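You operate a simulated robot arm through the tools that you are given. There is no shell and no other tool. Be economical: measure what you need, move in short steps, check, and stop when the job is done.

You are at the controls of a simulated robot arm. One attempt, no reset.

JOB
Put the white cup from the top of the long table on top of the tin there and the black cup on the spot 1 of the small pallet.
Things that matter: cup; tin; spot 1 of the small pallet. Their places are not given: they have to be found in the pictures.

It is judged by the outcome, as a careful person would: the job done as asked, and still so three seconds after it is handed in. It fails if anything else is knocked over, pushed out of place, dropped, spilled or broken.

ROBOT AND FRAMES
A 7-joint arm with a two-finger parallel gripper, fixed in place. Base frame: the origin is at the foot of the arm, x ahead of it, y to its left, z up; the work surface is at about z = 0.73. Units: m, degrees, N and s.
With the tool pointing down near the work surface it reaches from about 0.18 to 0.68 m from the base axis. Its first joint turns from -66.0 to 66.0 degrees. Payload 2.4 kg.
The TCP is the grasp point between the finger pads, 0.03 m short of the fingertips. In the tool frame z runs along the fingers and y along their closing line. The gripper opens to 0.094 m. The fingers are 0.028 m wide and 0.01 m thick; the gripper's body (0.05 by 0.096 m) begins 0.055 m behind the TCP.
Orientation is told as [roll, pitch, yaw] about the base's x, y, z axes, in that order, counted from this pose: with the fingers straight down and closing along the base's y, the tool's x points along the base's -x, its y along +y and its z along -z.

CONTROLS
- The arm moves only by the tool apply_moves. Its argument "increments" is one flat list of numbers, 7 for each row, row after row: the shift along the base's x, y, z in m, then the turn, a rotation vector about the base's x, y, z in degrees, then the opening, from 0 (shut) to 1 (fully open). In form: [x, y, z, ax, ay, az, claw, x, y, z, ax, ay, az, claw, ...]. A call has 1 to 8 rows; each row shifts and turns the commanded pose from where the row before left it. A row lasts 0.2 s, in which the tool goes at most 0.05 m and 8.6 degrees; a call with a longer step from one row to the next is refused whole, and so is a gripper value outside its range. A pose out of reach is approached as far as the arm can. The call stops where the force on the tool passes 40 N (or 10 N more than at its start, if that is more) or the arm is blocked; 0.2 s more then pass. Each finger travels about 0.153 m/s and halts on what it meets, pressing with about 27 N; the grip force reading is that of the motor and also rises with nothing between the fingers. The clock runs only during rows and for 0.2 s after the last one: add rows that do not move to give the fingers time. It gives the time, the measured TCP pose, the force on the tool (base axes), the opening and the grip force at its end, in the units of the frame above (readings bear some noise).
- Cameras (640 x 400 px; columns grow to the right, rows downward): "scene" is fixed at [0.0493, 0.5096, 1.4235]; the picture's right is [-0.42, -0.91, 0.00], its down [-0.70, 0.33, -0.63] and it looks along [0.57, -0.27, -0.78] (base axes); focal length 343 px, centre (320, 200). "wrist" rides on the gripper at [-0.037, 0, -0.058] in the tool frame; the picture's right is [0.00, -1.00, 0.00], its down [0.97, 0.00, -0.24] and it looks along [0.24, 0.00, 0.97] (tool axes); focal length 218 px, centre (320, 200).
- grab_frame(camera): a new picture of that camera. No time passes.
- point_at(camera, pixels): for up to 12 pixels [column, row] of the newest picture of that camera ("zoom" is the newest enlarged one), the place [x, y, z] in the base frame of the surface seen there, good to about 0.002 m. No time passes.
- zoom(camera, box): a new picture of the part [left, top, right, bottom] of that camera's present view, enlarged. No time passes.
- hand_in(): hands the job in; it is judged then, once.

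Work in short steps. Measure before you move; look again where a grasp or a placing could have gone wrong, and mend it. You have 60 turns and 26 pictures in all, those below and enlarged ones among them. Open the gripper and draw the arm clear of the work before you hand the job in, unless the task says otherwise; then end with one line.

The tools are called after ">>>" by a JSON object that holds its "fn" and its "kwargs". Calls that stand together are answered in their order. apply_moves: Moves the arm, as the interface text tells. Its arguments: {"type":"object","properties":{"increments":{"type":"array","items":{"type":"number"}}},"required":["increments"]} The other tools are called the same way: grab_frame (camera) takes a picture; point_at (camera, pixels) gives the place of the surface under pixels of a picture; zoom (camera, box) takes an enlarged picture of a part of a camera's view; hand_in () hands the job in.

At the start:

```text
time: 0.0
ee_pos: [0.2962, 0.2422, 1.137]
tcp_rot: [-0.1, -0.1, 0.0]
force: [-0.4, -0.3, 0.4]
width: 0.0939
grip_force: 0.0
```

scene: 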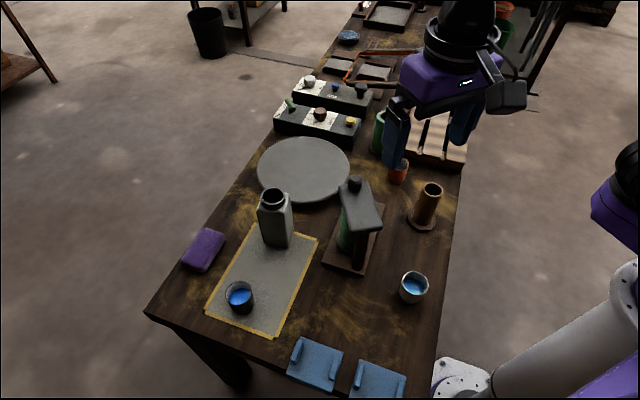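
wrist: 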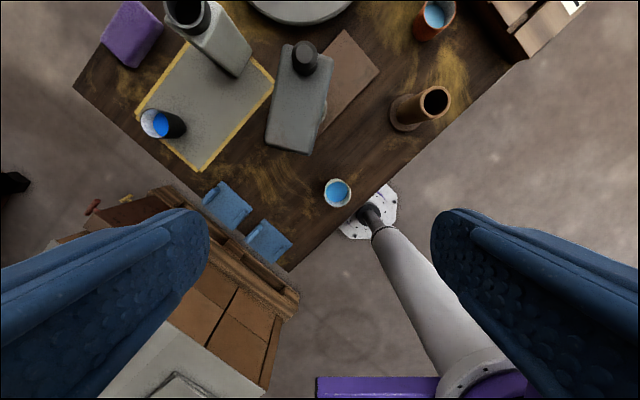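

I'll enlarge the near part of the table and the far part to identify the cups, tin and pallet.

>>> {"fn": "zoom", "kwargs": {"camera": "scene", "box": [140, 170, 480, 400]}}

>>> {"fn": "zoom", "kwargs": {"camera": "scene", "box": [250, 0, 530, 190]}}

```text
1.74 times, centred on (310, 285) of scene
```

zoom: 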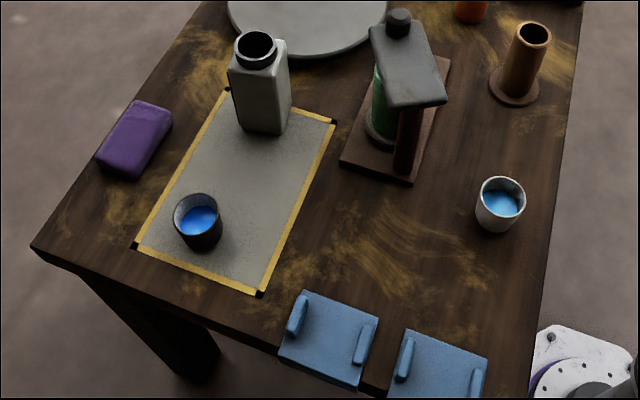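

```text
2.11 times, centred on (390, 95) of scene
```

zoom: 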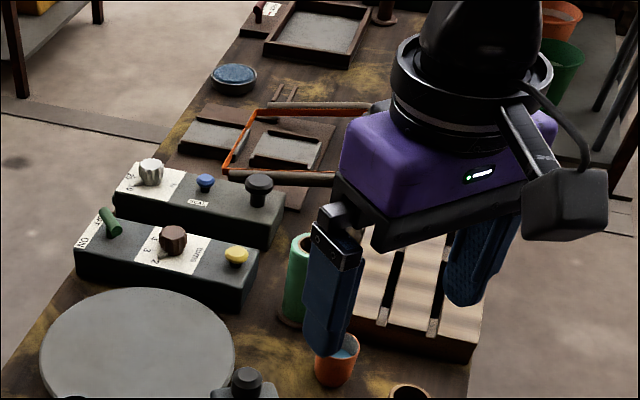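

The wooden pallet is hidden behind the gripper, and a blue round tin shows at about (348,37). I measure the key points first.

>>> {"fn": "point_at", "kwargs": {"camera": "scene", "pixels": [[348, 36], [348, 43], [414, 287], [401, 287], [427, 287], [240, 297], [427, 150], [455, 160], [305, 165], [415, 160], [272, 195], [398, 172]]}}

>>> {"fn": "point_at", "kwargs": {"camera": "wrist", "pixels": [[337, 192], [162, 124], [500, 20], [560, 15], [433, 15]]}}

```text
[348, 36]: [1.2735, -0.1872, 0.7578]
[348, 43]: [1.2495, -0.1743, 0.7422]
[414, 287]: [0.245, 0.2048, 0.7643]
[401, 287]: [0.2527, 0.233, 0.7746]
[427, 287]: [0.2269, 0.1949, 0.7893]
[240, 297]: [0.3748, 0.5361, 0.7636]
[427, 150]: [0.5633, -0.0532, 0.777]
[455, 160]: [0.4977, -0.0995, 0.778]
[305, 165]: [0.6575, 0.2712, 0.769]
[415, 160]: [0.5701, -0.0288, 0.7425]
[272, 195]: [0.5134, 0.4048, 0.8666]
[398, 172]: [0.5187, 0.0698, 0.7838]
```

```text
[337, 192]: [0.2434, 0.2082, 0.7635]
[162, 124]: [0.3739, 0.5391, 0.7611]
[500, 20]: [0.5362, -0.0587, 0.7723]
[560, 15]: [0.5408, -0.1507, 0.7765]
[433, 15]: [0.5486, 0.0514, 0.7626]
```

The blue tin is at x=1.27, beyond reach. I'll move the arm high above the pallet to look at it and the rest of the table with the wrist camera.

>>> {"fn": "apply_moves", "kwargs": {"increments": [0.025, -0.03, 0, 0, 0, 0, 1, 0.025, -0.03, 0, 0, 0, 0, 1, 0.025, -0.03, 0, 0, 0, 0, 1, 0.025, -0.03, 0, 0, 0, 0, 1, 0.025, -0.03, 0, 0, 0, 0, 1, 0.025, -0.03, 0, 0, 0, 0, 1, 0.025, -0.03, 0, 0, 0, 0, 1, 0.025, -0.03, 0, 0, 0, 0, 1]}}

>>> {"fn": "grab_frame", "kwargs": {"camera": "wrist"}}

>>> {"fn": "grab_frame", "kwargs": {"camera": "scene"}}

```text
time: 1.8
ee_pos: [0.4952, -0.0011, 1.1344]
tcp_rot: [0.0, -0.1, 0.0]
force: [0.7, 0.4, 0.0]
width: 0.094
grip_force: 0.0
```

```text
21 pictures are left
```

wrist: 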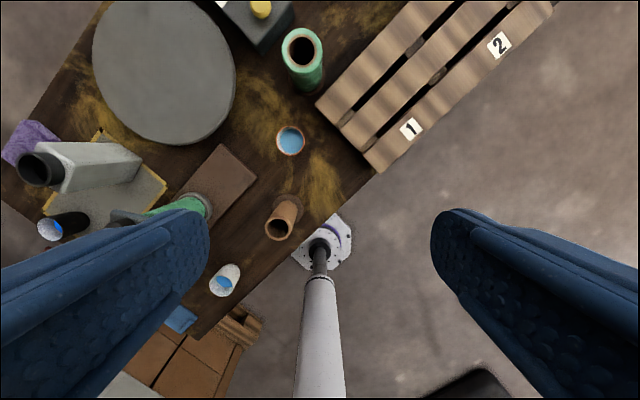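

```text
20 pictures are left
```

scene: 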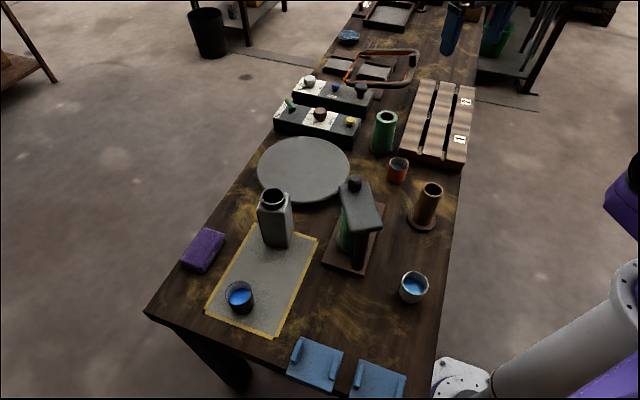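

Pallet labels "1" at (460,139) and "2" at (466,102) are visible. I'll enlarge the pallet, and the grey disc and canister region to settle which is the tin.

>>> {"fn": "zoom", "kwargs": {"camera": "scene", "box": [370, 65, 490, 185]}}

>>> {"fn": "point_at", "kwargs": {"camera": "scene", "pixels": [[460, 139], [466, 102], [421, 83], [473, 88], [404, 147], [464, 160], [258, 172], [350, 165], [310, 138], [300, 203], [290, 204], [352, 190]]}}

>>> {"fn": "zoom", "kwargs": {"camera": "scene", "box": [240, 120, 400, 280]}}

```text
3.33 times, centred on (430, 125) of scene
```

zoom: 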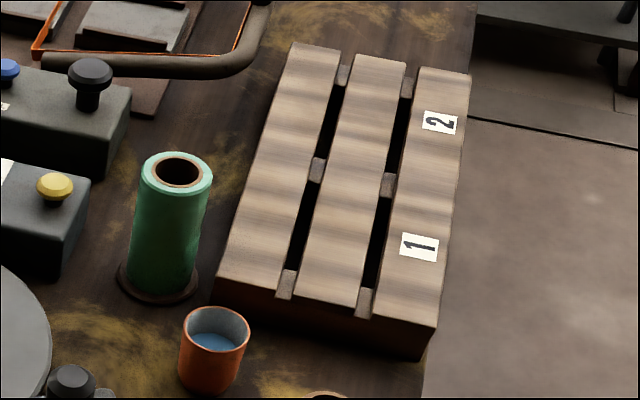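

```text
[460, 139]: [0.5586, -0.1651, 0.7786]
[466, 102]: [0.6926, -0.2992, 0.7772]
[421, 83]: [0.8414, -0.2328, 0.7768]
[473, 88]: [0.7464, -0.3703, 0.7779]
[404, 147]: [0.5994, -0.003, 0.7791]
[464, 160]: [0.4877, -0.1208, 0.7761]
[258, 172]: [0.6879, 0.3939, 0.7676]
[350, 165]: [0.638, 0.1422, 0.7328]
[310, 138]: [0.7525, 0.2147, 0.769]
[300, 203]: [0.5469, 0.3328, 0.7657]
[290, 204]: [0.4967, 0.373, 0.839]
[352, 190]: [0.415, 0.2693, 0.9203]
```

```text
2.50 times, centred on (320, 200) of scene
```

zoom: 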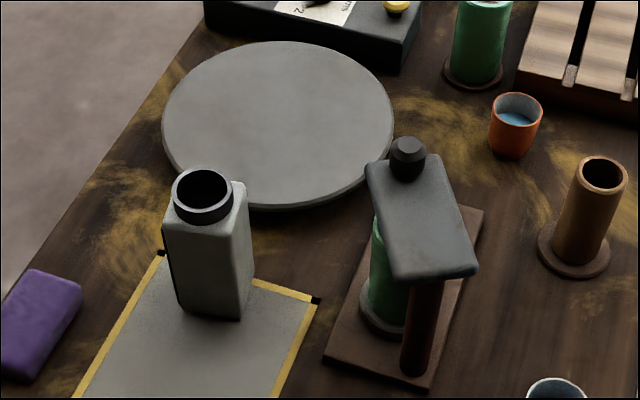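

I check the purple box at (203,250) and the blue round item at (348,37) as other tin candidates.

>>> {"fn": "zoom", "kwargs": {"camera": "scene", "box": [170, 215, 250, 315]}}

>>> {"fn": "point_at", "kwargs": {"camera": "scene", "pixels": [[203, 230], [222, 237], [184, 262], [206, 264], [205, 246], [190, 268], [240, 284], [227, 297], [254, 297], [240, 310], [240, 298]]}}

>>> {"fn": "zoom", "kwargs": {"camera": "scene", "box": [310, 0, 430, 80]}}

```text
4.00 times, centred on (210, 265) of scene
```

zoom: 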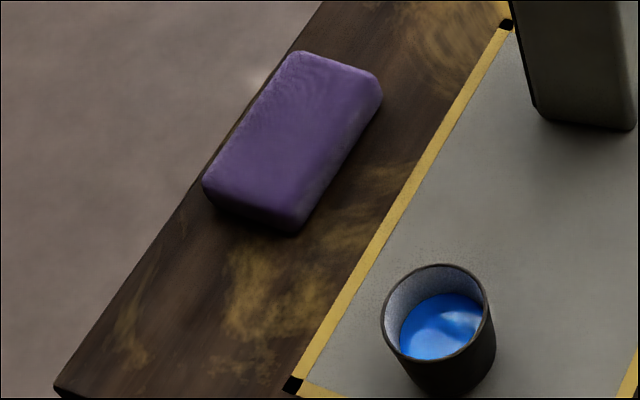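

```text
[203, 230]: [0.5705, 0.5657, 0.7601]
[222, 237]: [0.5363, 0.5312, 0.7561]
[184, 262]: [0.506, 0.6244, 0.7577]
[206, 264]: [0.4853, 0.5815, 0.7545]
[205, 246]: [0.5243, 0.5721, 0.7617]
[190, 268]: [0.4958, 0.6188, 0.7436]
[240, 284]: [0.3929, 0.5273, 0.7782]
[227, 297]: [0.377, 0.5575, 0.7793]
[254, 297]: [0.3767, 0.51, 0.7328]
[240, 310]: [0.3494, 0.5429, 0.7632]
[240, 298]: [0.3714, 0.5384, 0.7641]
```

```text
5.00 times, centred on (370, 40) of scene
```

zoom: 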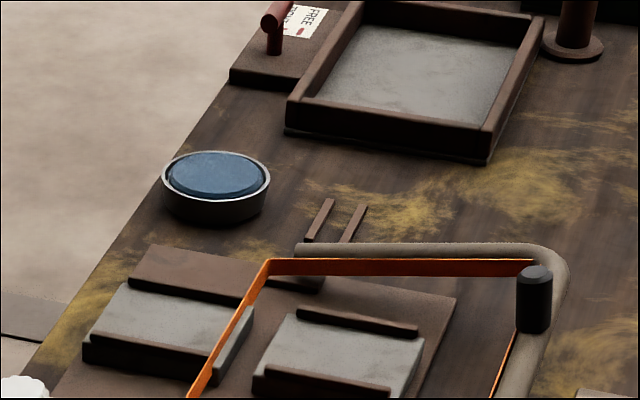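

I'll move the arm over the canister/disc region for a close wrist view to decide on the tin.

>>> {"fn": "apply_moves", "kwargs": {"increments": [0, 0.04, 0, 0, 0, 0, 1, 0, 0.04, 0, 0, 0, 0, 1, 0, 0.04, 0, 0, 0, 0, 1, 0, 0.04, 0, 0, 0, 0, 1, 0, 0.04, 0, 0, 0, 0, 1, 0, 0.04, 0, 0, 0, 0, 1, 0, 0.04, 0, 0, 0, 0, 1, 0.01, 0.04, 0, 0, 0, 0, 1]}}

>>> {"fn": "grab_frame", "kwargs": {"camera": "wrist"}}

```text
time: 3.6
ee_pos: [0.508, 0.3203, 1.1353]
tcp_rot: [0.1, 0.1, 0.0]
force: [-0.5, 0.1, -0.2]
width: 0.0938
grip_force: 0.0
```

```text
15 pictures are left
```

wrist: 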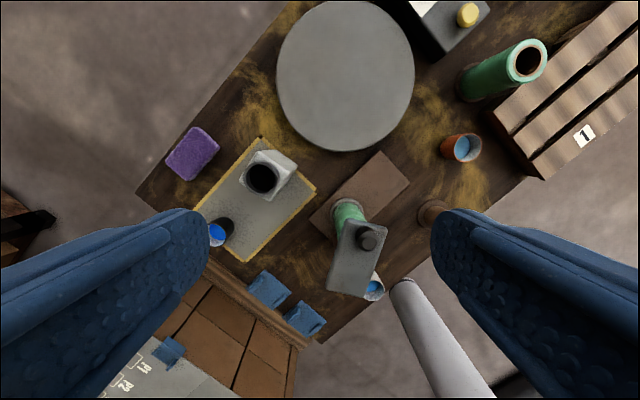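

Zooming in on the canister top and the disc in this view.

>>> {"fn": "zoom", "kwargs": {"camera": "wrist", "box": [160, 110, 320, 270]}}

>>> {"fn": "point_at", "kwargs": {"camera": "wrist", "pixels": [[261, 178], [247, 178], [275, 178], [261, 164], [261, 193], [285, 165], [345, 75], [277, 75], [413, 75], [345, 3], [345, 150], [345, 110]]}}

```text
2.50 times, centred on (240, 190) of wrist
```

zoom: 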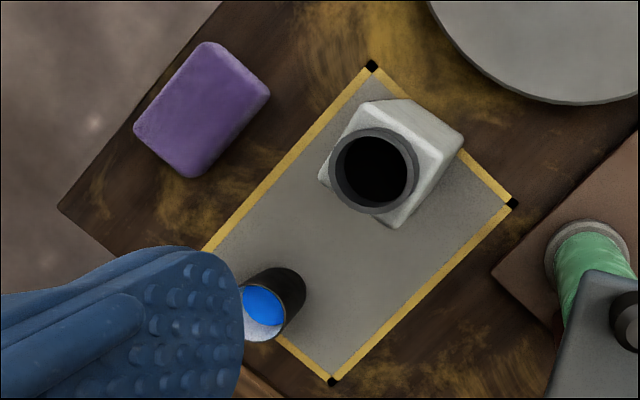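

```text
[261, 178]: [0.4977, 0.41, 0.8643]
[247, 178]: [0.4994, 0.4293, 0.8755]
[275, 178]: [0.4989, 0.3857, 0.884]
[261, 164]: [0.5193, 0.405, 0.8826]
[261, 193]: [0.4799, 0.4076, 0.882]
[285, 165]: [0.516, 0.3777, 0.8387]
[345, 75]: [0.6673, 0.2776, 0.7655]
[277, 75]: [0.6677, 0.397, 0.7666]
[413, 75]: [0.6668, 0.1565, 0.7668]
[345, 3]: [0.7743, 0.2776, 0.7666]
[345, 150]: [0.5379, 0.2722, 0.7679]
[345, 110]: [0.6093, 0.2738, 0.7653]
```

The disc may be a thin plate on a pedestal (turntable) rather than a tin; I zoom hard on its near edge and on the canister.

>>> {"fn": "zoom", "kwargs": {"camera": "scene", "box": [250, 160, 350, 260]}}

```text
4.00 times, centred on (300, 210) of scene
```

zoom: 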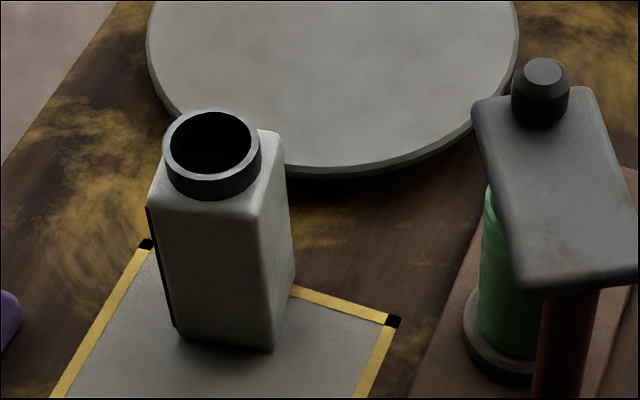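

The disc is thin with shadow beneath, i.e. a turntable. I measure the roofed object and canister geometry to understand them.

>>> {"fn": "point_at", "kwargs": {"camera": "scene", "pixels": [[345, 190], [370, 188], [383, 228], [356, 234], [362, 212], [355, 181], [354, 245], [346, 235], [347, 258], [332, 264], [385, 205], [362, 272]]}}

>>> {"fn": "zoom", "kwargs": {"camera": "wrist", "box": [290, 130, 450, 310]}}

```text
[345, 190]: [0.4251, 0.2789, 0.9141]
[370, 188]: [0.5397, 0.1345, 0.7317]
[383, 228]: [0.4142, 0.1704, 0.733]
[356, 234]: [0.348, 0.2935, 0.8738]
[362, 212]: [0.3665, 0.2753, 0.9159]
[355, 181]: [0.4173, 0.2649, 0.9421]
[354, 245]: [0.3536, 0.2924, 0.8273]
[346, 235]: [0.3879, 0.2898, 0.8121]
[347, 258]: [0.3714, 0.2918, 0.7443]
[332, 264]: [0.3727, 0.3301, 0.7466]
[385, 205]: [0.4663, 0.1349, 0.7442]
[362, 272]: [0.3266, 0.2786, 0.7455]
```

```text
2.22 times, centred on (370, 220) of wrist
```

zoom: 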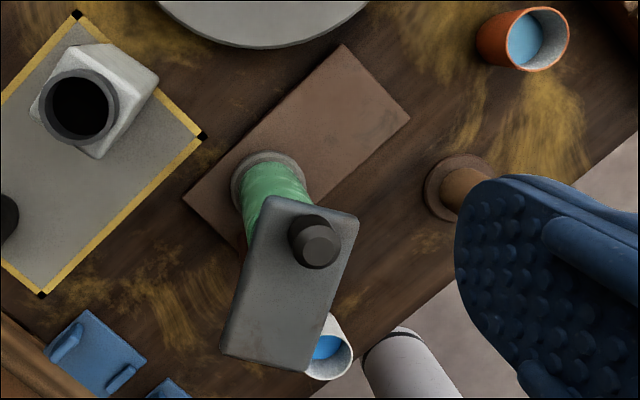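

The stand is a press-like fixture, the disc a turntable, and the purple block (0.78 m out) a sponge beyond reach; the grey square-bodied canister at (0.50, 0.41) is the metal tin. I'll lower over it to inspect its top closely.

>>> {"fn": "apply_moves", "kwargs": {"increments": [0, 0.03, -0.035, 0, 0, 0, 1, 0, 0.03, -0.035, 0, 0, 0, 1, 0, 0.027, -0.035, 0, 0, 0, 1]}}

>>> {"fn": "zoom", "kwargs": {"camera": "wrist", "box": [220, 100, 420, 300]}}

```text
time: 4.4
ee_pos: [0.5087, 0.4105, 1.0329]
tcp_rot: [0.0, 0.0, -0.1]
force: [0.0, 0.7, -0.1]
width: 0.0941
grip_force: 0.1
```

```text
2.00 times, centred on (320, 200) of wrist
```

zoom: 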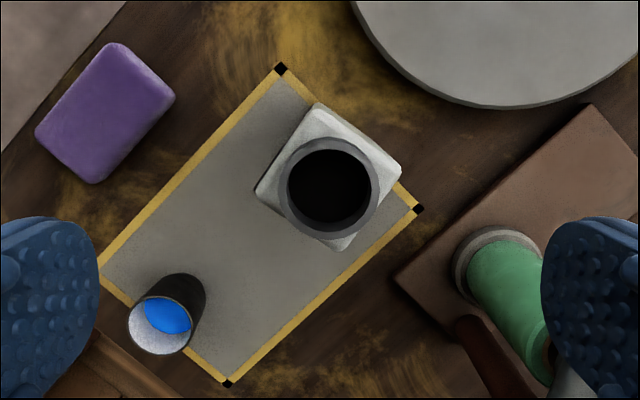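

>>> {"fn": "point_at", "kwargs": {"camera": "zoom", "pixels": [[330, 188], [283, 188], [376, 188], [330, 141], [330, 233], [300, 188], [360, 188], [330, 155], [330, 215], [320, 112], [398, 170], [258, 190]]}}

```text
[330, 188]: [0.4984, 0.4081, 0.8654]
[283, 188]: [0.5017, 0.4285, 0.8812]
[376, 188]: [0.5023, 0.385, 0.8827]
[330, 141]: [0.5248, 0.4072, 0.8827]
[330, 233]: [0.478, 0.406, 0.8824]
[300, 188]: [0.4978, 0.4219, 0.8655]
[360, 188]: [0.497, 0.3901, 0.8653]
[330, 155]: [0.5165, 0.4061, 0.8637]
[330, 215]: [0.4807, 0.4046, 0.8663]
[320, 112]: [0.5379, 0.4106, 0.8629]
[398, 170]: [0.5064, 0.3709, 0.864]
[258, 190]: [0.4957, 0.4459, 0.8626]
```

Collar: top z≈0.882, radius ≈0.023 outer / 0.019 inner, centred (0.501,0.407). To be certain of the disc, I probe its side profile.

>>> {"fn": "point_at", "kwargs": {"camera": "scene", "pixels": [[315, 199], [315, 201], [315, 202], [315, 203], [315, 204], [315, 205], [315, 206], [315, 208], [315, 211]]}}

>>> {"fn": "zoom", "kwargs": {"camera": "scene", "box": [385, 255, 445, 315]}}

```text
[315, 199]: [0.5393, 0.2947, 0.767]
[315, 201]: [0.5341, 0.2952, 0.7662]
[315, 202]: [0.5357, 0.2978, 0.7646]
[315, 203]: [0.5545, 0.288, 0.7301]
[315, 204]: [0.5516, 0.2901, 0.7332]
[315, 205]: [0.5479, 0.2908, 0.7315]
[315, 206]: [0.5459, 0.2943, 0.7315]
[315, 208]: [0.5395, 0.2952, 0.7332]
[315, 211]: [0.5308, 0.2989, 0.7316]
```

```text
6.67 times, centred on (415, 285) of scene
```

zoom: 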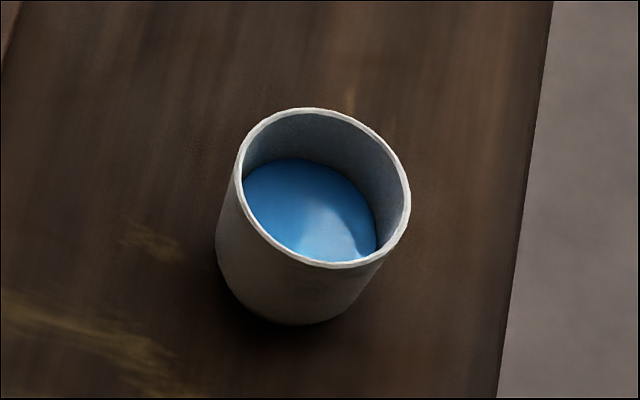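

The disc overhangs (table seen under it), so it is a turntable and the canister is the tin. Now measure the white cup's rim and base.

>>> {"fn": "point_at", "kwargs": {"camera": "zoom", "pixels": [[241, 165], [406, 205], [310, 111], [340, 264], [262, 120], [380, 246], [222, 265], [262, 313], [300, 320], [340, 308], [290, 290], [310, 210]]}}

```text
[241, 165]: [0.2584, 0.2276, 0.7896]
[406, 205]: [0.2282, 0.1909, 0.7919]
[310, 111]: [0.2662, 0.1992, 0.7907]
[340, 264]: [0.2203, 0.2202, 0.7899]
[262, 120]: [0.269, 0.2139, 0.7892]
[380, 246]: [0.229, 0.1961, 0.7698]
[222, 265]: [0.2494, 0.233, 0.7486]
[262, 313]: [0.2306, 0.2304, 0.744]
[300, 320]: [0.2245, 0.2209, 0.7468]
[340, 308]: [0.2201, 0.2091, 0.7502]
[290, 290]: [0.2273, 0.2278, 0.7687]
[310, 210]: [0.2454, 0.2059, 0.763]
```

Cup rim z=0.790, centre (0.2435, 0.2095), base radius ≈0.023 — wide enough to sit on the tin's collar. Moving above the white cup at travel height, clear of the stand (top 0.942).

>>> {"fn": "apply_moves", "kwargs": {"increments": [-0.033, -0.025, 0, 0, 0, 0, 1, -0.033, -0.025, 0, 0, 0, 0, 1, -0.033, -0.025, 0, 0, 0, 0, 1, -0.033, -0.025, 0, 0, 0, 0, 1, -0.033, -0.025, 0, 0, 0, 0, 1, -0.033, -0.025, 0, 0, 0, 0, 1, -0.033, -0.025, 0, 0, 0, 0, 1, -0.034, -0.026, 0, 0, 0, 0, 1]}}

```text
time: 6.2
ee_pos: [0.2398, 0.2061, 1.0328]
tcp_rot: [0.0, -0.1, 0.0]
force: [-0.4, -0.5, -0.5]
width: 0.094
grip_force: 0.1
```

Lowering to z≈0.86 with a small correction, then I'll look.

>>> {"fn": "apply_moves", "kwargs": {"increments": [0.002, 0.001, -0.04, 0, 0, 0, 1, 0.001, 0.001, -0.04, 0, 0, 0, 1, 0, 0.001, -0.04, 0, 0, 0, 1, 0, 0, -0.045, 0, 0, 0, 1, 0, 0, 0, 0, 0, 0, 1]}}

>>> {"fn": "grab_frame", "kwargs": {"camera": "scene"}}

>>> {"fn": "grab_frame", "kwargs": {"camera": "wrist"}}

```text
time: 7.4
ee_pos: [0.2454, 0.2121, 0.8652]
tcp_rot: [0.1, 0.0, 0.0]
force: [0.1, 0.2, 0.4]
width: 0.0941
grip_force: 0.1
```

```text
9 pictures are left
```

scene: 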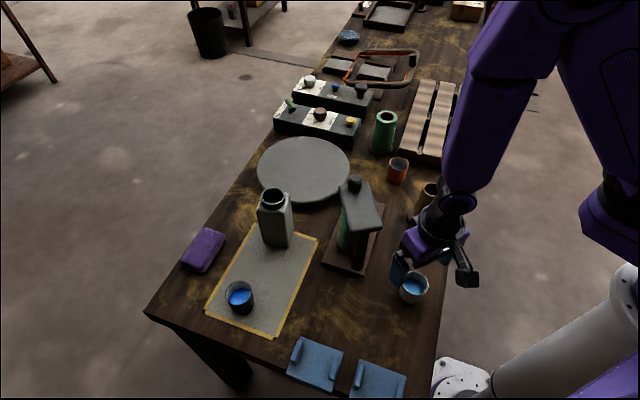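

```text
8 pictures are left
```

wrist: 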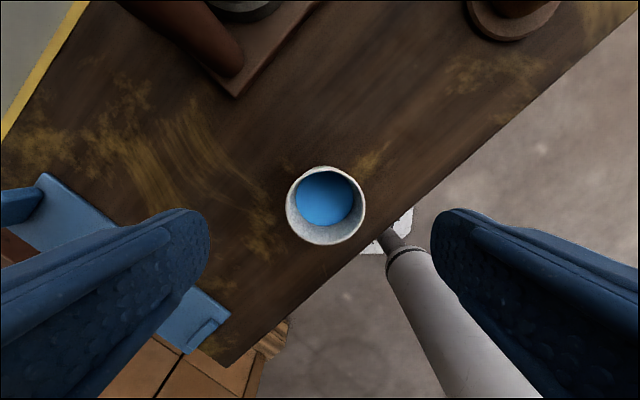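

Cup is centred between the fingers and the landing area beside it is bare table. Descending to grasp height z≈0.772.

>>> {"fn": "apply_moves", "kwargs": {"increments": [-0.001, -0.002, -0.03, 0, 0, 0, 1, -0.001, -0.001, -0.03, 0, 0, 0, 1, 0, 0, -0.02, 0, 0, 0, 1, 0, 0, -0.013, 0, 0, 0, 1, 0, 0, 0, 0, 0, 0, 1]}}

```text
time: 8.6
ee_pos: [0.2428, 0.2089, 0.7737]
tcp_rot: [0.0, 0.0, -0.1]
force: [0.1, -0.1, 0.1]
width: 0.0941
grip_force: 0.0
```

Closing gradually on the cup.

>>> {"fn": "apply_moves", "kwargs": {"increments": [0, 0, 0, 0, 0, 0, 0.8, 0, 0, 0, 0, 0, 0, 0.65, 0, 0, 0, 0, 0, 0, 0.5, 0, 0, 0, 0, 0, 0, 0.4, 0, 0, 0, 0, 0, 0, 0.3, 0, 0, 0, 0, 0, 0, 0.3]}}

```text
time: 10.0
ee_pos: [0.2425, 0.2097, 0.7746]
tcp_rot: [-0.1, 0.1, 0.0]
force: [0.3, 1.6, -0.3]
width: 0.0503
grip_force: 27.6
```

Gripped at width 0.050. Lifting gently straight up.

>>> {"fn": "apply_moves", "kwargs": {"increments": [0, 0, 0.01, 0, 0, 0, 0.3, 0, 0, 0.025, 0, 0, 0, 0.3, 0, 0, 0.035, 0, 0, 0, 0.3, 0, 0, 0.04, 0, 0, 0, 0.3, 0, 0, 0.04, 0, 0, 0, 0.3, 0, 0, 0.04, 0, 0, 0, 0.3, 0, 0, 0.035, 0, 0, 0, 0.3, 0, 0, 0.02, 0, 0, 0, 0.3]}}

>>> {"fn": "grab_frame", "kwargs": {"camera": "wrist"}}

```text
time: 11.8
ee_pos: [0.2398, 0.2077, 1.0189]
tcp_rot: [0.0, 0.1, -0.1]
force: [-0.3, 0.3, -0.5]
width: 0.028
grip_force: 0.1
```

```text
7 pictures are left
```

wrist: 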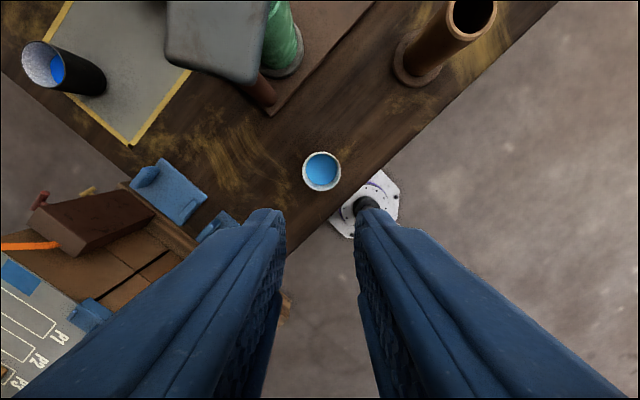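

The fingers closed to 0.028: the cup slipped out, but it stands upright and full at (321,171). I re-measure it.

>>> {"fn": "point_at", "kwargs": {"camera": "wrist", "pixels": [[302, 171], [340, 171], [321, 153], [321, 190], [321, 171], [321, 188]]}}

```text
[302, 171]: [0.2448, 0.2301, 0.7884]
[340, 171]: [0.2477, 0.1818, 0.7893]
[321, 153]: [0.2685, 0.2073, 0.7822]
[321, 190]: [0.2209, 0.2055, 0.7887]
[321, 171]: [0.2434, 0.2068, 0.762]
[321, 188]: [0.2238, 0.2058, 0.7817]
```

Cup centre now ≈(0.245, 0.207). I go back down, fully open, a bit lower (tips just above the table) for a firmer grip.

>>> {"fn": "apply_moves", "kwargs": {"increments": [0.002, 0, 0, 0, 0, 0, 0.65, 0, 0, 0, 0, 0, 0, 1, 0.002, 0, -0.04, 0, 0, 0, 1, 0, 0, -0.045, 0, 0, 0, 1, 0, 0, -0.045, 0, 0, 0, 1, 0, 0, -0.045, 0, 0, 0, 1, 0, 0, -0.04, 0, 0, 0, 1, 0, 0, -0.02, 0, 0, 0, 1]}}

```text
time: 13.6
ee_pos: [0.2469, 0.2115, 0.7849]
tcp_rot: [0.0, 0.0, 0.0]
force: [0.0, 0.4, 0.0]
width: 0.0942
grip_force: 0.2
```

Final descent to z≈0.768, then close with full command.

>>> {"fn": "apply_moves", "kwargs": {"increments": [-0.001, -0.003, -0.01, 0, 0, 0, 1, 0, 0, -0.007, 0, 0, 0, 1, 0, 0, 0, 0, 0, 0, 0.7, 0, 0, 0, 0, 0, 0, 0.5, 0, 0, 0, 0, 0, 0, 0.3, 0, 0, 0, 0, 0, 0, 0, 0, 0, 0, 0, 0, 0, 0, 0, 0, 0, 0, 0, 0, 0]}}

```text
time: 15.4
ee_pos: [0.2459, 0.2056, 0.7664]
tcp_rot: [0.0, 0.0, -0.1]
force: [0.8, 0.3, -0.1]
width: 0.0506
grip_force: 26.8
```

Gripped again (0.0506, 27 N). A slow 1 cm lift to test whether it holds.

>>> {"fn": "apply_moves", "kwargs": {"increments": [0, 0, 0.003, 0, 0, 0, 0, 0, 0, 0.003, 0, 0, 0, 0, 0, 0, 0.004, 0, 0, 0, 0, 0, 0, 0, 0, 0, 0, 0]}}

```text
time: 16.4
ee_pos: [0.2447, 0.2044, 0.7766]
tcp_rot: [0.0, 0.0, 0.1]
force: [-0.6, 0.4, -0.3]
width: 0.0504
grip_force: 27.7
```

Force shows no clear weight; I check in the scene view whether the cup rose.

>>> {"fn": "zoom", "kwargs": {"camera": "scene", "box": [370, 230, 470, 330]}}

```text
4.00 times, centred on (420, 280) of scene
```

zoom: 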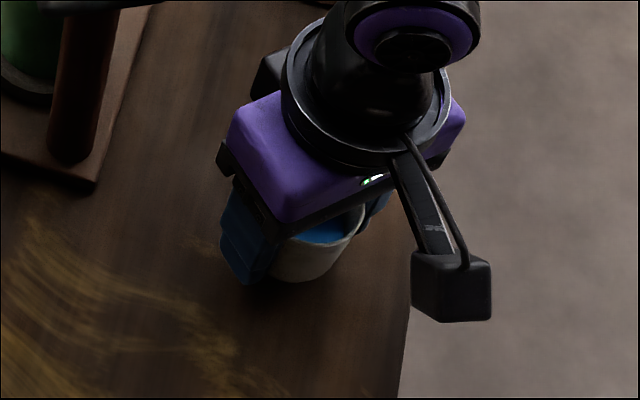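

>>> {"fn": "point_at", "kwargs": {"camera": "zoom", "pixels": [[300, 278], [300, 260], [330, 262], [362, 215], [340, 225], [325, 230], [285, 270], [315, 280]]}}

```text
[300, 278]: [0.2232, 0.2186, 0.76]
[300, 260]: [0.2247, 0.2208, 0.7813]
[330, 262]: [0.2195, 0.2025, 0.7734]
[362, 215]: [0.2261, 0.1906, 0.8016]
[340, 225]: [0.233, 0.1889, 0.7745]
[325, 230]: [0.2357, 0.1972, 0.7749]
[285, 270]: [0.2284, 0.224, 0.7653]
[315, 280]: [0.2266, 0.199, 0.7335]
```

Rim is now at z≈0.801 (was 0.790): it is lifted. Continuing slowly with the full-close command.

>>> {"fn": "apply_moves", "kwargs": {"increments": [0, 0, 0.005, 0, 0, 0, 0, 0, 0, 0.01, 0, 0, 0, 0, 0, 0, 0.013, 0, 0, 0, 0, 0, 0, 0.013, 0, 0, 0, 0, 0, 0, 0.013, 0, 0, 0, 0, 0, 0, 0.01, 0, 0, 0, 0, 0, 0, 0.005, 0, 0, 0, 0, 0, 0, 0, 0, 0, 0, 0]}}

```text
time: 18.2
ee_pos: [0.2463, 0.2038, 0.8454]
tcp_rot: [0.0, -0.1, 0.0]
force: [-0.6, 0.0, -1.4]
width: 0.0505
grip_force: 27.3
```

Still held. Continuing up at moderate speed.

>>> {"fn": "apply_moves", "kwargs": {"increments": [0, 0, 0.01, 0, 0, 0, 0, 0, 0, 0.018, 0, 0, 0, 0, 0, 0, 0.025, 0, 0, 0, 0, 0, 0, 0.027, 0, 0, 0, 0, 0, 0, 0.027, 0, 0, 0, 0, 0, 0, 0.025, 0, 0, 0, 0, 0, 0, 0.018, 0, 0, 0, 0, 0, 0, 0.01, 0, 0, 0, 0]}}

```text
time: 20.0
ee_pos: [0.2452, 0.2077, 1.0053]
tcp_rot: [0.0, 0.0, 0.0]
force: [-0.1, -0.9, -1.8]
width: 0.0506
grip_force: 26.8
```

Held at z≈1.005 (cup bottom ≈0.972). Carrying it towards the tin with gentle ramps.

>>> {"fn": "apply_moves", "kwargs": {"increments": [0.0062, 0.0048, 0.004, 0, 0, 0, 0, 0.0123, 0.0096, 0.006, 0, 0, 0, 0, 0.0169, 0.0132, 0, 0, 0, 0, 0, 0.0185, 0.0144, 0, 0, 0, 0, 0, 0.0185, 0.0144, 0, 0, 0, 0, 0, 0.0185, 0.0144, 0, 0, 0, 0, 0, 0.0185, 0.0144, 0, 0, 0, 0, 0, 0.0185, 0.0144, 0, 0, 0, 0, 0]}}

>>> {"fn": "apply_moves", "kwargs": {"increments": [0.0185, 0.0144, 0, 0, 0, 0, 0, 0.0185, 0.0144, 0, 0, 0, 0, 0, 0.0185, 0.0144, 0, 0, 0, 0, 0, 0.0185, 0.0144, 0, 0, 0, 0, 0, 0.0185, 0.0144, 0, 0, 0, 0, 0, 0.0169, 0.0132, 0, 0, 0, 0, 0, 0.0123, 0.0096, 0, 0, 0, 0, 0, 0.0062, 0.0048, 0, 0, 0, 0, 0]}}

>>> {"fn": "apply_moves", "kwargs": {"increments": [0, 0, 0, 0, 0, 0, 0, 0, 0, 0, 0, 0, 0, 0]}}

```text
time: 21.8
ee_pos: [0.3739, 0.3048, 1.0131]
tcp_rot: [-0.1, 0.0, 0.0]
force: [0.3, -0.8, -0.5]
width: 0.0509
grip_force: 26.9
```

```text
time: 23.6
ee_pos: [0.5017, 0.4049, 1.0148]
tcp_rot: [0.0, -0.1, -0.1]
force: [-0.4, 0.5, -2.0]
width: 0.0505
grip_force: 26.7
```

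```text
time: 24.2
ee_pos: [0.5014, 0.4056, 1.0148]
tcp_rot: [0.0, 0.0, 0.1]
force: [-0.1, -0.5, -0.5]
width: 0.0505
grip_force: 26.9
```

Above the tin collar (0.5014, 0.4067). Lowering to z≈0.93, cup about 1.5 cm over the collar, then a check picture.

>>> {"fn": "apply_moves", "kwargs": {"increments": [0, 0.001, -0.008, 0, 0, 0, 0, 0, 0, -0.015, 0, 0, 0, 0, 0, 0, -0.02, 0, 0, 0, 0, 0, 0, -0.02, 0, 0, 0, 0, 0, 0, -0.014, 0, 0, 0, 0, 0, 0, -0.006, 0, 0, 0, 0, 0, 0, 0, 0, 0, 0, 0]}}

>>> {"fn": "zoom", "kwargs": {"camera": "scene", "box": [220, 130, 340, 250]}}

```text
time: 25.8
ee_pos: [0.502, 0.405, 0.932]
tcp_rot: [-0.1, 0.0, 0.0]
force: [1.1, 0.6, -0.2]
width: 0.0505
grip_force: 26.7
```

```text
3.33 times, centred on (280, 190) of scene
```

zoom: 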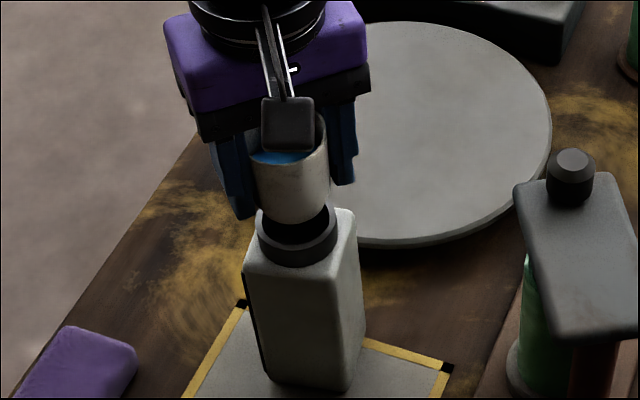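

Cup looks aligned above the collar; measuring the cup's lower edge.

>>> {"fn": "point_at", "kwargs": {"camera": "zoom", "pixels": [[293, 218], [262, 200], [325, 200], [293, 180], [255, 175], [328, 165], [298, 262]]}}

```text
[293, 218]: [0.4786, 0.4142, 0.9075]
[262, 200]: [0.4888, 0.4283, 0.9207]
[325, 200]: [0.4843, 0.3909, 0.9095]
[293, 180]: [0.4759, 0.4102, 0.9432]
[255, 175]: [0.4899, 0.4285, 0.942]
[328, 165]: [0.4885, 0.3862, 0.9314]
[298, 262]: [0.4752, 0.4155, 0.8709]
```

Alignment within 2–3 mm. Lowering in small steps, watching the force.

>>> {"fn": "apply_moves", "kwargs": {"increments": [0, 0.001, -0.004, 0, 0, 0, 0, 0, 0, -0.004, 0, 0, 0, 0, 0, 0, -0.004, 0, 0, 0, 0, 0, 0, -0.002, 0, 0, 0, 0, 0, 0, 0, 0, 0, 0, 0]}}

>>> {"fn": "apply_moves", "kwargs": {"increments": [0, 0, -0.0015, 0, 0, 0, 0, 0, 0, 0, 0, 0, 0, 0]}}

```text
time: 27.0
ee_pos: [0.5004, 0.4055, 0.9186]
tcp_rot: [0.1, 0.0, 0.0]
force: [-0.3, -0.7, -1.0]
width: 0.0505
grip_force: 27.4
```

```text
time: 27.6
ee_pos: [0.5001, 0.4063, 0.9182]
tcp_rot: [0.2, -0.1, 0.0]
force: [-0.5, 0.1, 10.7]
width: 0.0504
grip_force: 26.8
```

Contact (10.7 N upward). I ease off 0.8 mm and open the fingers slowly.

>>> {"fn": "apply_moves", "kwargs": {"increments": [0, 0, 0.0008, 0, 0, 0, 0, 0, 0, 0, 0, 0, 0, 0.5, 0, 0, 0, 0, 0, 0, 0.6, 0, 0, 0, 0, 0, 0, 0.75, 0, 0, 0, 0, 0, 0, 0.9, 0, 0, 0, 0, 0, 0, 1, 0, 0, 0, 0, 0, 0, 1]}}

>>> {"fn": "apply_moves", "kwargs": {"increments": [0, 0, 0.015, 0, 0, 0, 1, 0, 0, 0.03, 0, 0, 0, 1, 0, 0, 0.04, 0, 0, 0, 1, 0, 0, 0.04, 0, 0, 0, 1, 0, 0, 0, 0, 0, 0, 1]}}

>>> {"fn": "grab_frame", "kwargs": {"camera": "wrist"}}

```text
time: 29.2
ee_pos: [0.5003, 0.406, 0.9175]
tcp_rot: [0.0, 0.0, 0.0]
force: [0.5, -0.9, -0.1]
width: 0.0942
grip_force: 0.0
```

```text
time: 30.4
ee_pos: [0.5016, 0.4041, 1.0415]
tcp_rot: [0.0, 0.0, 0.0]
force: [-0.2, -0.7, -0.4]
width: 0.0939
grip_force: 0.0
```

```text
4 pictures are left
```

wrist: 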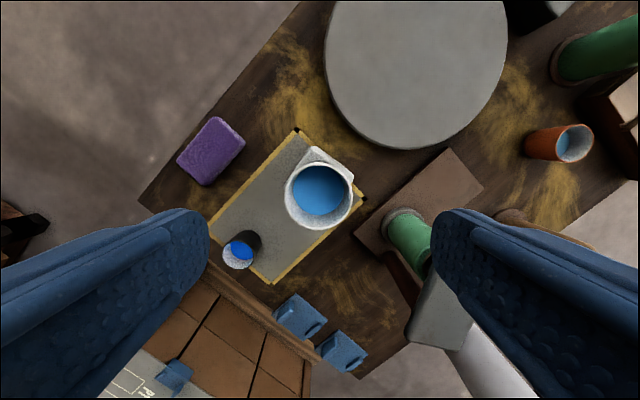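

White cup sits upright and full on the tin. Now measuring the black cup and nearby items for a grasp.

>>> {"fn": "point_at", "kwargs": {"camera": "wrist", "pixels": [[222, 257], [238, 269], [240, 247], [254, 250], [255, 235], [286, 195], [352, 195], [319, 162], [319, 228], [291, 180]]}}

>>> {"fn": "point_at", "kwargs": {"camera": "scene", "pixels": [[240, 282], [226, 294], [254, 292], [240, 308], [240, 297], [245, 314], [228, 308]]}}

```text
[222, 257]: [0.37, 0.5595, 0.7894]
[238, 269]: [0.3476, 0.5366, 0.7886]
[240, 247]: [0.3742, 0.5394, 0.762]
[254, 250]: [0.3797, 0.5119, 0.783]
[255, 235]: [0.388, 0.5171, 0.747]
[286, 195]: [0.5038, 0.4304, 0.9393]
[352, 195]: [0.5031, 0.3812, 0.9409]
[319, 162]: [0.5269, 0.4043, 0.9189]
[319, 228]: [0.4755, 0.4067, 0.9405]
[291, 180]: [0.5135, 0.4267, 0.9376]
```

```text
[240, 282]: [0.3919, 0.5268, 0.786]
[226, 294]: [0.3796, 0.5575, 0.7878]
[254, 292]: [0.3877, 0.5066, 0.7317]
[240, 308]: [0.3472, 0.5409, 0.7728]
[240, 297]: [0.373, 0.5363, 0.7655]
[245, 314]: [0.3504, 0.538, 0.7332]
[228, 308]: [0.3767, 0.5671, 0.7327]
```

White cup rim is level (z≈0.94, centre ≈(0.502,0.405)). Black cup centre ≈(0.372,0.536), rim z 0.789. Moving above it.

>>> {"fn": "apply_moves", "kwargs": {"increments": [-0.022, 0.022, 0, 0, 0, 0, 1, -0.026, 0.027, 0, 0, 0, 0, 1, -0.027, 0.028, 0, 0, 0, 0, 1, -0.027, 0.028, 0, 0, 0, 0, 1, -0.027, 0.026, 0, 0, 0, 0, 1, 0, 0, -0.03, 0, 0, 0, 1, 0, 0, -0.045, 0, 0, 0, 1, 0, 0, -0.045, 0, 0, 0, 1]}}

>>> {"fn": "apply_moves", "kwargs": {"increments": [0, 0, -0.02, 0, 0, 0, 1, 0, 0, 0, 0, 0, 0, 1]}}

>>> {"fn": "grab_frame", "kwargs": {"camera": "wrist"}}

```text
time: 32.2
ee_pos: [0.3697, 0.5368, 0.923]
tcp_rot: [0.1, -0.1, 0.0]
force: [0.5, -1.1, 0.5]
width: 0.0941
grip_force: 0.1
```

```text
time: 32.8
ee_pos: [0.3698, 0.5353, 0.9021]
tcp_rot: [0.0, 0.0, 0.0]
force: [-0.5, 0.6, -1.0]
width: 0.094
grip_force: 0.0
```

```text
3 pictures are left
```

wrist: 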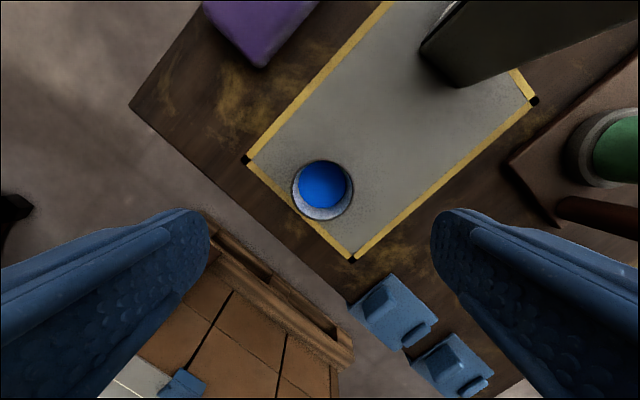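

>>> {"fn": "point_at", "kwargs": {"camera": "wrist", "pixels": [[293, 189], [353, 190], [323, 162], [323, 218], [322, 185], [280, 190], [365, 190], [220, 185]]}}

```text
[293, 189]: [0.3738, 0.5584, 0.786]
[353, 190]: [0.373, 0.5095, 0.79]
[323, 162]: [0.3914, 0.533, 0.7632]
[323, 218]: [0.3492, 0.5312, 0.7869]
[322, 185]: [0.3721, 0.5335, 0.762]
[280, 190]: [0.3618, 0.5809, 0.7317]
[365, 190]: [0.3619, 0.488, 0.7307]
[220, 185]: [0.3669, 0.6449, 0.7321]
```

Black cup centre (0.3735, 0.534); table is clear under both fingers. Descending to z≈0.767.

>>> {"fn": "apply_moves", "kwargs": {"increments": [0.003, -0.001, -0.035, 0, 0, 0, 1, 0, 0, -0.04, 0, 0, 0, 1, 0, 0, -0.035, 0, 0, 0, 1, 0, 0, -0.015, 0, 0, 0, 1, 0, 0, -0.008, 0, 0, 0, 1, 0, 0, 0, 0, 0, 0, 1]}}

>>> {"fn": "apply_moves", "kwargs": {"increments": [0, 0, 0, 0, 0, 0, 0.8, 0, 0, 0, 0, 0, 0, 0.65, 0, 0, 0, 0, 0, 0, 0.5, 0, 0, 0, 0, 0, 0, 0.3, 0, 0, 0, 0, 0, 0, 0, 0, 0, 0, 0, 0, 0, 0, 0, 0, 0, 0, 0, 0, 0]}}

```text
time: 34.2
ee_pos: [0.3726, 0.536, 0.7699]
tcp_rot: [0.1, 0.0, 0.0]
force: [1.1, -0.6, 0.6]
width: 0.0941
grip_force: 0.0
```

```text
time: 35.8
ee_pos: [0.3732, 0.5373, 0.768]
tcp_rot: [0.1, 0.0, 0.0]
force: [-0.1, -0.4, 0.0]
width: 0.0504
grip_force: 26.6
```

Gripped (0.0504). Lifting slowly.

>>> {"fn": "apply_moves", "kwargs": {"increments": [0, 0, 0.003, 0, 0, 0, 0, 0, 0, 0.005, 0, 0, 0, 0, 0, 0, 0.01, 0, 0, 0, 0, 0, 0, 0.013, 0, 0, 0, 0, 0, 0, 0.016, 0, 0, 0, 0, 0, 0, 0.016, 0, 0, 0, 0, 0, 0, 0.013, 0, 0, 0, 0, 0, 0, 0.008, 0, 0, 0, 0]}}

>>> {"fn": "apply_moves", "kwargs": {"increments": [0, 0, 0.01, 0, 0, 0, 0, 0, 0, 0.018, 0, 0, 0, 0, 0, 0, 0.025, 0, 0, 0, 0, 0, 0, 0.03, 0, 0, 0, 0, 0, 0, 0.03, 0, 0, 0, 0, 0, 0, 0.03, 0, 0, 0, 0, 0, 0, 0.025, 0, 0, 0, 0, 0, 0, 0.015, 0, 0, 0, 0]}}

```text
time: 37.6
ee_pos: [0.3765, 0.5371, 0.8554]
tcp_rot: [0.0, 0.0, 0.0]
force: [-0.1, 0.4, -1.4]
width: 0.0504
grip_force: 27.3
```

```text
time: 39.4
ee_pos: [0.3744, 0.5368, 1.0395]
tcp_rot: [0.1, 0.0, 0.0]
force: [0.2, 1.2, -1.0]
width: 0.0505
grip_force: 27.1
```

Held at z≈1.04. Carrying over to the pallet in three ramped legs.

>>> {"fn": "apply_moves", "kwargs": {"increments": [0.0029, -0.0084, 0, 0, 0, 0, 0, 0.0059, -0.0169, 0, 0, 0, 0, 0, 0.0088, -0.0253, 0, 0, 0, 0, 0, 0.0108, -0.0309, 0, 0, 0, 0, 0, 0.0108, -0.0309, 0, 0, 0, 0, 0, 0.0108, -0.0309, 0, 0, 0, 0, 0, 0.0108, -0.0309, 0, 0, 0, 0, 0, 0.0108, -0.0309, 0, 0, 0, 0, 0]}}

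>>> {"fn": "apply_moves", "kwargs": {"increments": [0.0108, -0.0309, 0, 0, 0, 0, 0, 0.0108, -0.0309, 0, 0, 0, 0, 0, 0.0108, -0.0309, 0, 0, 0, 0, 0, 0.0108, -0.0309, 0, 0, 0, 0, 0, 0.0108, -0.0309, 0, 0, 0, 0, 0, 0.0108, -0.0309, 0, 0, 0, 0, 0, 0.0108, -0.0309, 0, 0, 0, 0, 0, 0.0108, -0.0309, 0, 0, 0, 0, 0]}}

>>> {"fn": "apply_moves", "kwargs": {"increments": [0.0108, -0.0309, 0, 0, 0, 0, 0, 0.0108, -0.0309, 0, 0, 0, 0, 0, 0.0108, -0.0309, 0, 0, 0, 0, 0, 0.0108, -0.0309, 0, 0, 0, 0, 0, 0.0108, -0.0309, 0, 0, 0, 0, 0, 0.0088, -0.0253, 0, 0, 0, 0, 0, 0.0059, -0.0169, 0, 0, 0, 0, 0, 0.0029, -0.0084, 0, 0, 0, 0, 0]}}

>>> {"fn": "grab_frame", "kwargs": {"camera": "scene"}}

```text
time: 41.2
ee_pos: [0.4479, 0.3284, 1.0364]
tcp_rot: [-0.1, -0.1, 0.0]
force: [0.1, -0.2, -0.3]
width: 0.0504
grip_force: 26.9
```

```text
time: 43.0
ee_pos: [0.5343, 0.0843, 1.0363]
tcp_rot: [0.0, 0.0, 0.0]
force: [-0.3, 0.9, 0.4]
width: 0.0504
grip_force: 26.9
```

```text
time: 44.8
ee_pos: [0.6061, -0.1221, 1.0359]
tcp_rot: [0.0, -0.1, 0.0]
force: [0.7, 0.0, -0.7]
width: 0.0507
grip_force: 26.6
```

```text
2 pictures are left
```

scene: 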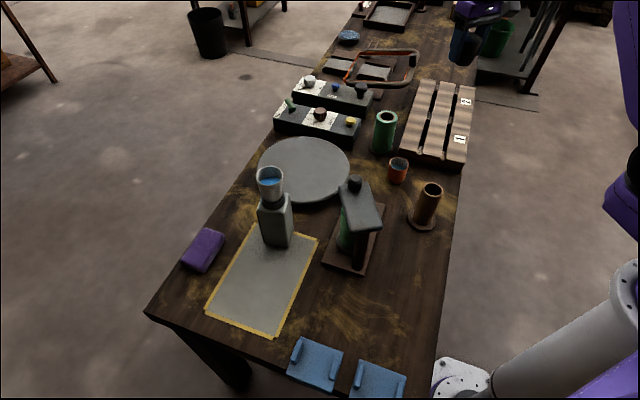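

The white cup stands on the tin and the pallet is unobstructed; measuring corners, slats and labels precisely.

>>> {"fn": "point_at", "kwargs": {"camera": "scene", "pixels": [[460, 139], [466, 101], [404, 149], [462, 163], [472, 88], [423, 81], [431, 138], [434, 130], [427, 145], [440, 137], [423, 139], [437, 128]]}}

```text
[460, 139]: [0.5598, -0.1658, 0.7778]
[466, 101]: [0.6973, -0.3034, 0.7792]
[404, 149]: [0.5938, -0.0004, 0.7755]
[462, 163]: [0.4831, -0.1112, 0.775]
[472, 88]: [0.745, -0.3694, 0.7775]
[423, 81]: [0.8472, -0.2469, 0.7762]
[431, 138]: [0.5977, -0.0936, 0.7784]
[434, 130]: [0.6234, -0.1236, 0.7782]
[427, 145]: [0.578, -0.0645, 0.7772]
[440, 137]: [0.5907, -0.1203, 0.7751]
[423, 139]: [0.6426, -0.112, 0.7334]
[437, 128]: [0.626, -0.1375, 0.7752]
```

Spot 1 centre works out at (0.604, -0.121), z 0.778, on the middle slat beside label 1. Lowering to just above it.

>>> {"fn": "apply_moves", "kwargs": {"increments": [-0.001, 0.001, -0.012, 0, 0, 0, 0, 0, 0, -0.025, 0, 0, 0, 0, 0, 0, -0.032, 0, 0, 0, 0, 0, 0, -0.035, 0, 0, 0, 0, 0, 0, -0.035, 0, 0, 0, 0, 0, 0, -0.03, 0, 0, 0, 0, 0, 0, -0.022, 0, 0, 0, 0, 0, 0, -0.012, 0, 0, 0, 0]}}

>>> {"fn": "apply_moves", "kwargs": {"increments": [0, 0, -0.006, 0, 0, 0, 0, 0, 0, -0.003, 0, 0, 0, 0, 0, 0, 0, 0, 0, 0, 0]}}

```text
time: 46.6
ee_pos: [0.6057, -0.1205, 0.8338]
tcp_rot: [-0.1, -0.2, 0.0]
force: [-0.3, 1.2, -0.5]
width: 0.0503
grip_force: 27.1
```

```text
time: 47.4
ee_pos: [0.6041, -0.1184, 0.8241]
tcp_rot: [0.0, 0.0, 0.0]
force: [1.0, -0.3, -0.1]
width: 0.0502
grip_force: 27.1
```

Creeping down until contact.

>>> {"fn": "apply_moves", "kwargs": {"increments": [0, 0, -0.003, 0, 0, 0, 0, 0, 0, -0.003, 0, 0, 0, 0, 0, 0, -0.001, 0, 0, 0, 0, 0, 0, 0, 0, 0, 0, 0]}}

>>> {"fn": "apply_moves", "kwargs": {"increments": [0, 0, -0.0015, 0, 0, 0, 0, 0, 0, 0, 0, 0, 0, 0]}}

>>> {"fn": "apply_moves", "kwargs": {"increments": [0, 0, -0.0015, 0, 0, 0, 0, 0, 0, 0, 0, 0, 0, 0]}}

```text
time: 48.4
ee_pos: [0.6031, -0.1188, 0.8168]
tcp_rot: [0.0, 0.1, 0.0]
force: [0.0, 0.6, -0.2]
width: 0.0508
grip_force: 26.8
```

```text
time: 49.0
ee_pos: [0.6035, -0.1193, 0.8161]
tcp_rot: [0.0, 0.0, 0.1]
force: [-0.2, -0.5, -0.4]
width: 0.0507
grip_force: 26.7
```

```text
time: 49.6
ee_pos: [0.6045, -0.1198, 0.8145]
tcp_rot: [0.1, -0.1, 0.0]
force: [-2.3, 0.5, 5.4]
width: 0.0503
grip_force: 27.2
```

Contact (5.4 N). Opening slowly, then withdrawing straight up.

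>>> {"fn": "apply_moves", "kwargs": {"increments": [0, 0, 0, 0, 0, 0, 0.5, 0, 0, 0, 0, 0, 0, 0.6, 0, 0, 0, 0, 0, 0, 0.75, 0, 0, 0, 0, 0, 0, 0.9, 0, 0, 0, 0, 0, 0, 1, 0, 0, 0, 0, 0, 0, 1]}}

>>> {"fn": "apply_moves", "kwargs": {"increments": [0, 0, 0.015, 0, 0, 0, 1, 0, 0, 0.03, 0, 0, 0, 1, 0, 0, 0.04, 0, 0, 0, 1, 0, 0, 0.045, 0, 0, 0, 1, 0, 0, 0.045, 0, 0, 0, 1, 0, 0, 0.045, 0, 0, 0, 1, -0.03, 0, 0.02, 0, 0, 0, 1, -0.03, 0, 0, 0, 0, 0, 1]}}

>>> {"fn": "grab_frame", "kwargs": {"camera": "scene"}}

```text
time: 51.0
ee_pos: [0.6034, -0.1198, 0.8142]
tcp_rot: [0.0, -0.1, 0.0]
force: [-0.2, 0.1, 0.1]
width: 0.094
grip_force: 0.0
```

```text
time: 52.8
ee_pos: [0.5428, -0.116, 1.0531]
tcp_rot: [-0.1, 0.1, 0.0]
force: [0.7, 0.3, -0.1]
width: 0.094
grip_force: 0.0
```

```text
1 pictures are left
```

scene: 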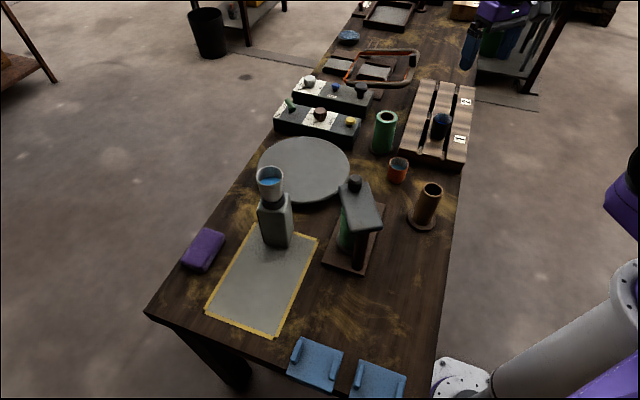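

Both cups stand upright where they were set: white on the tin at (270,180), black on spot 1 at (441,125). The arm is clear and the gripper open, so I hand in.

>>> {"fn": "hand_in", "kwargs": {}}

```text
The job is handed in.
```

I put the white cup on top of the tin and the black cup on spot 1 of the small pallet; both were upright and full in the last picture, and the job is handed in. I took "the tin" to be the grey square canister, and the white cup slipped from the gripper once on the first lift but stayed upright on the table.
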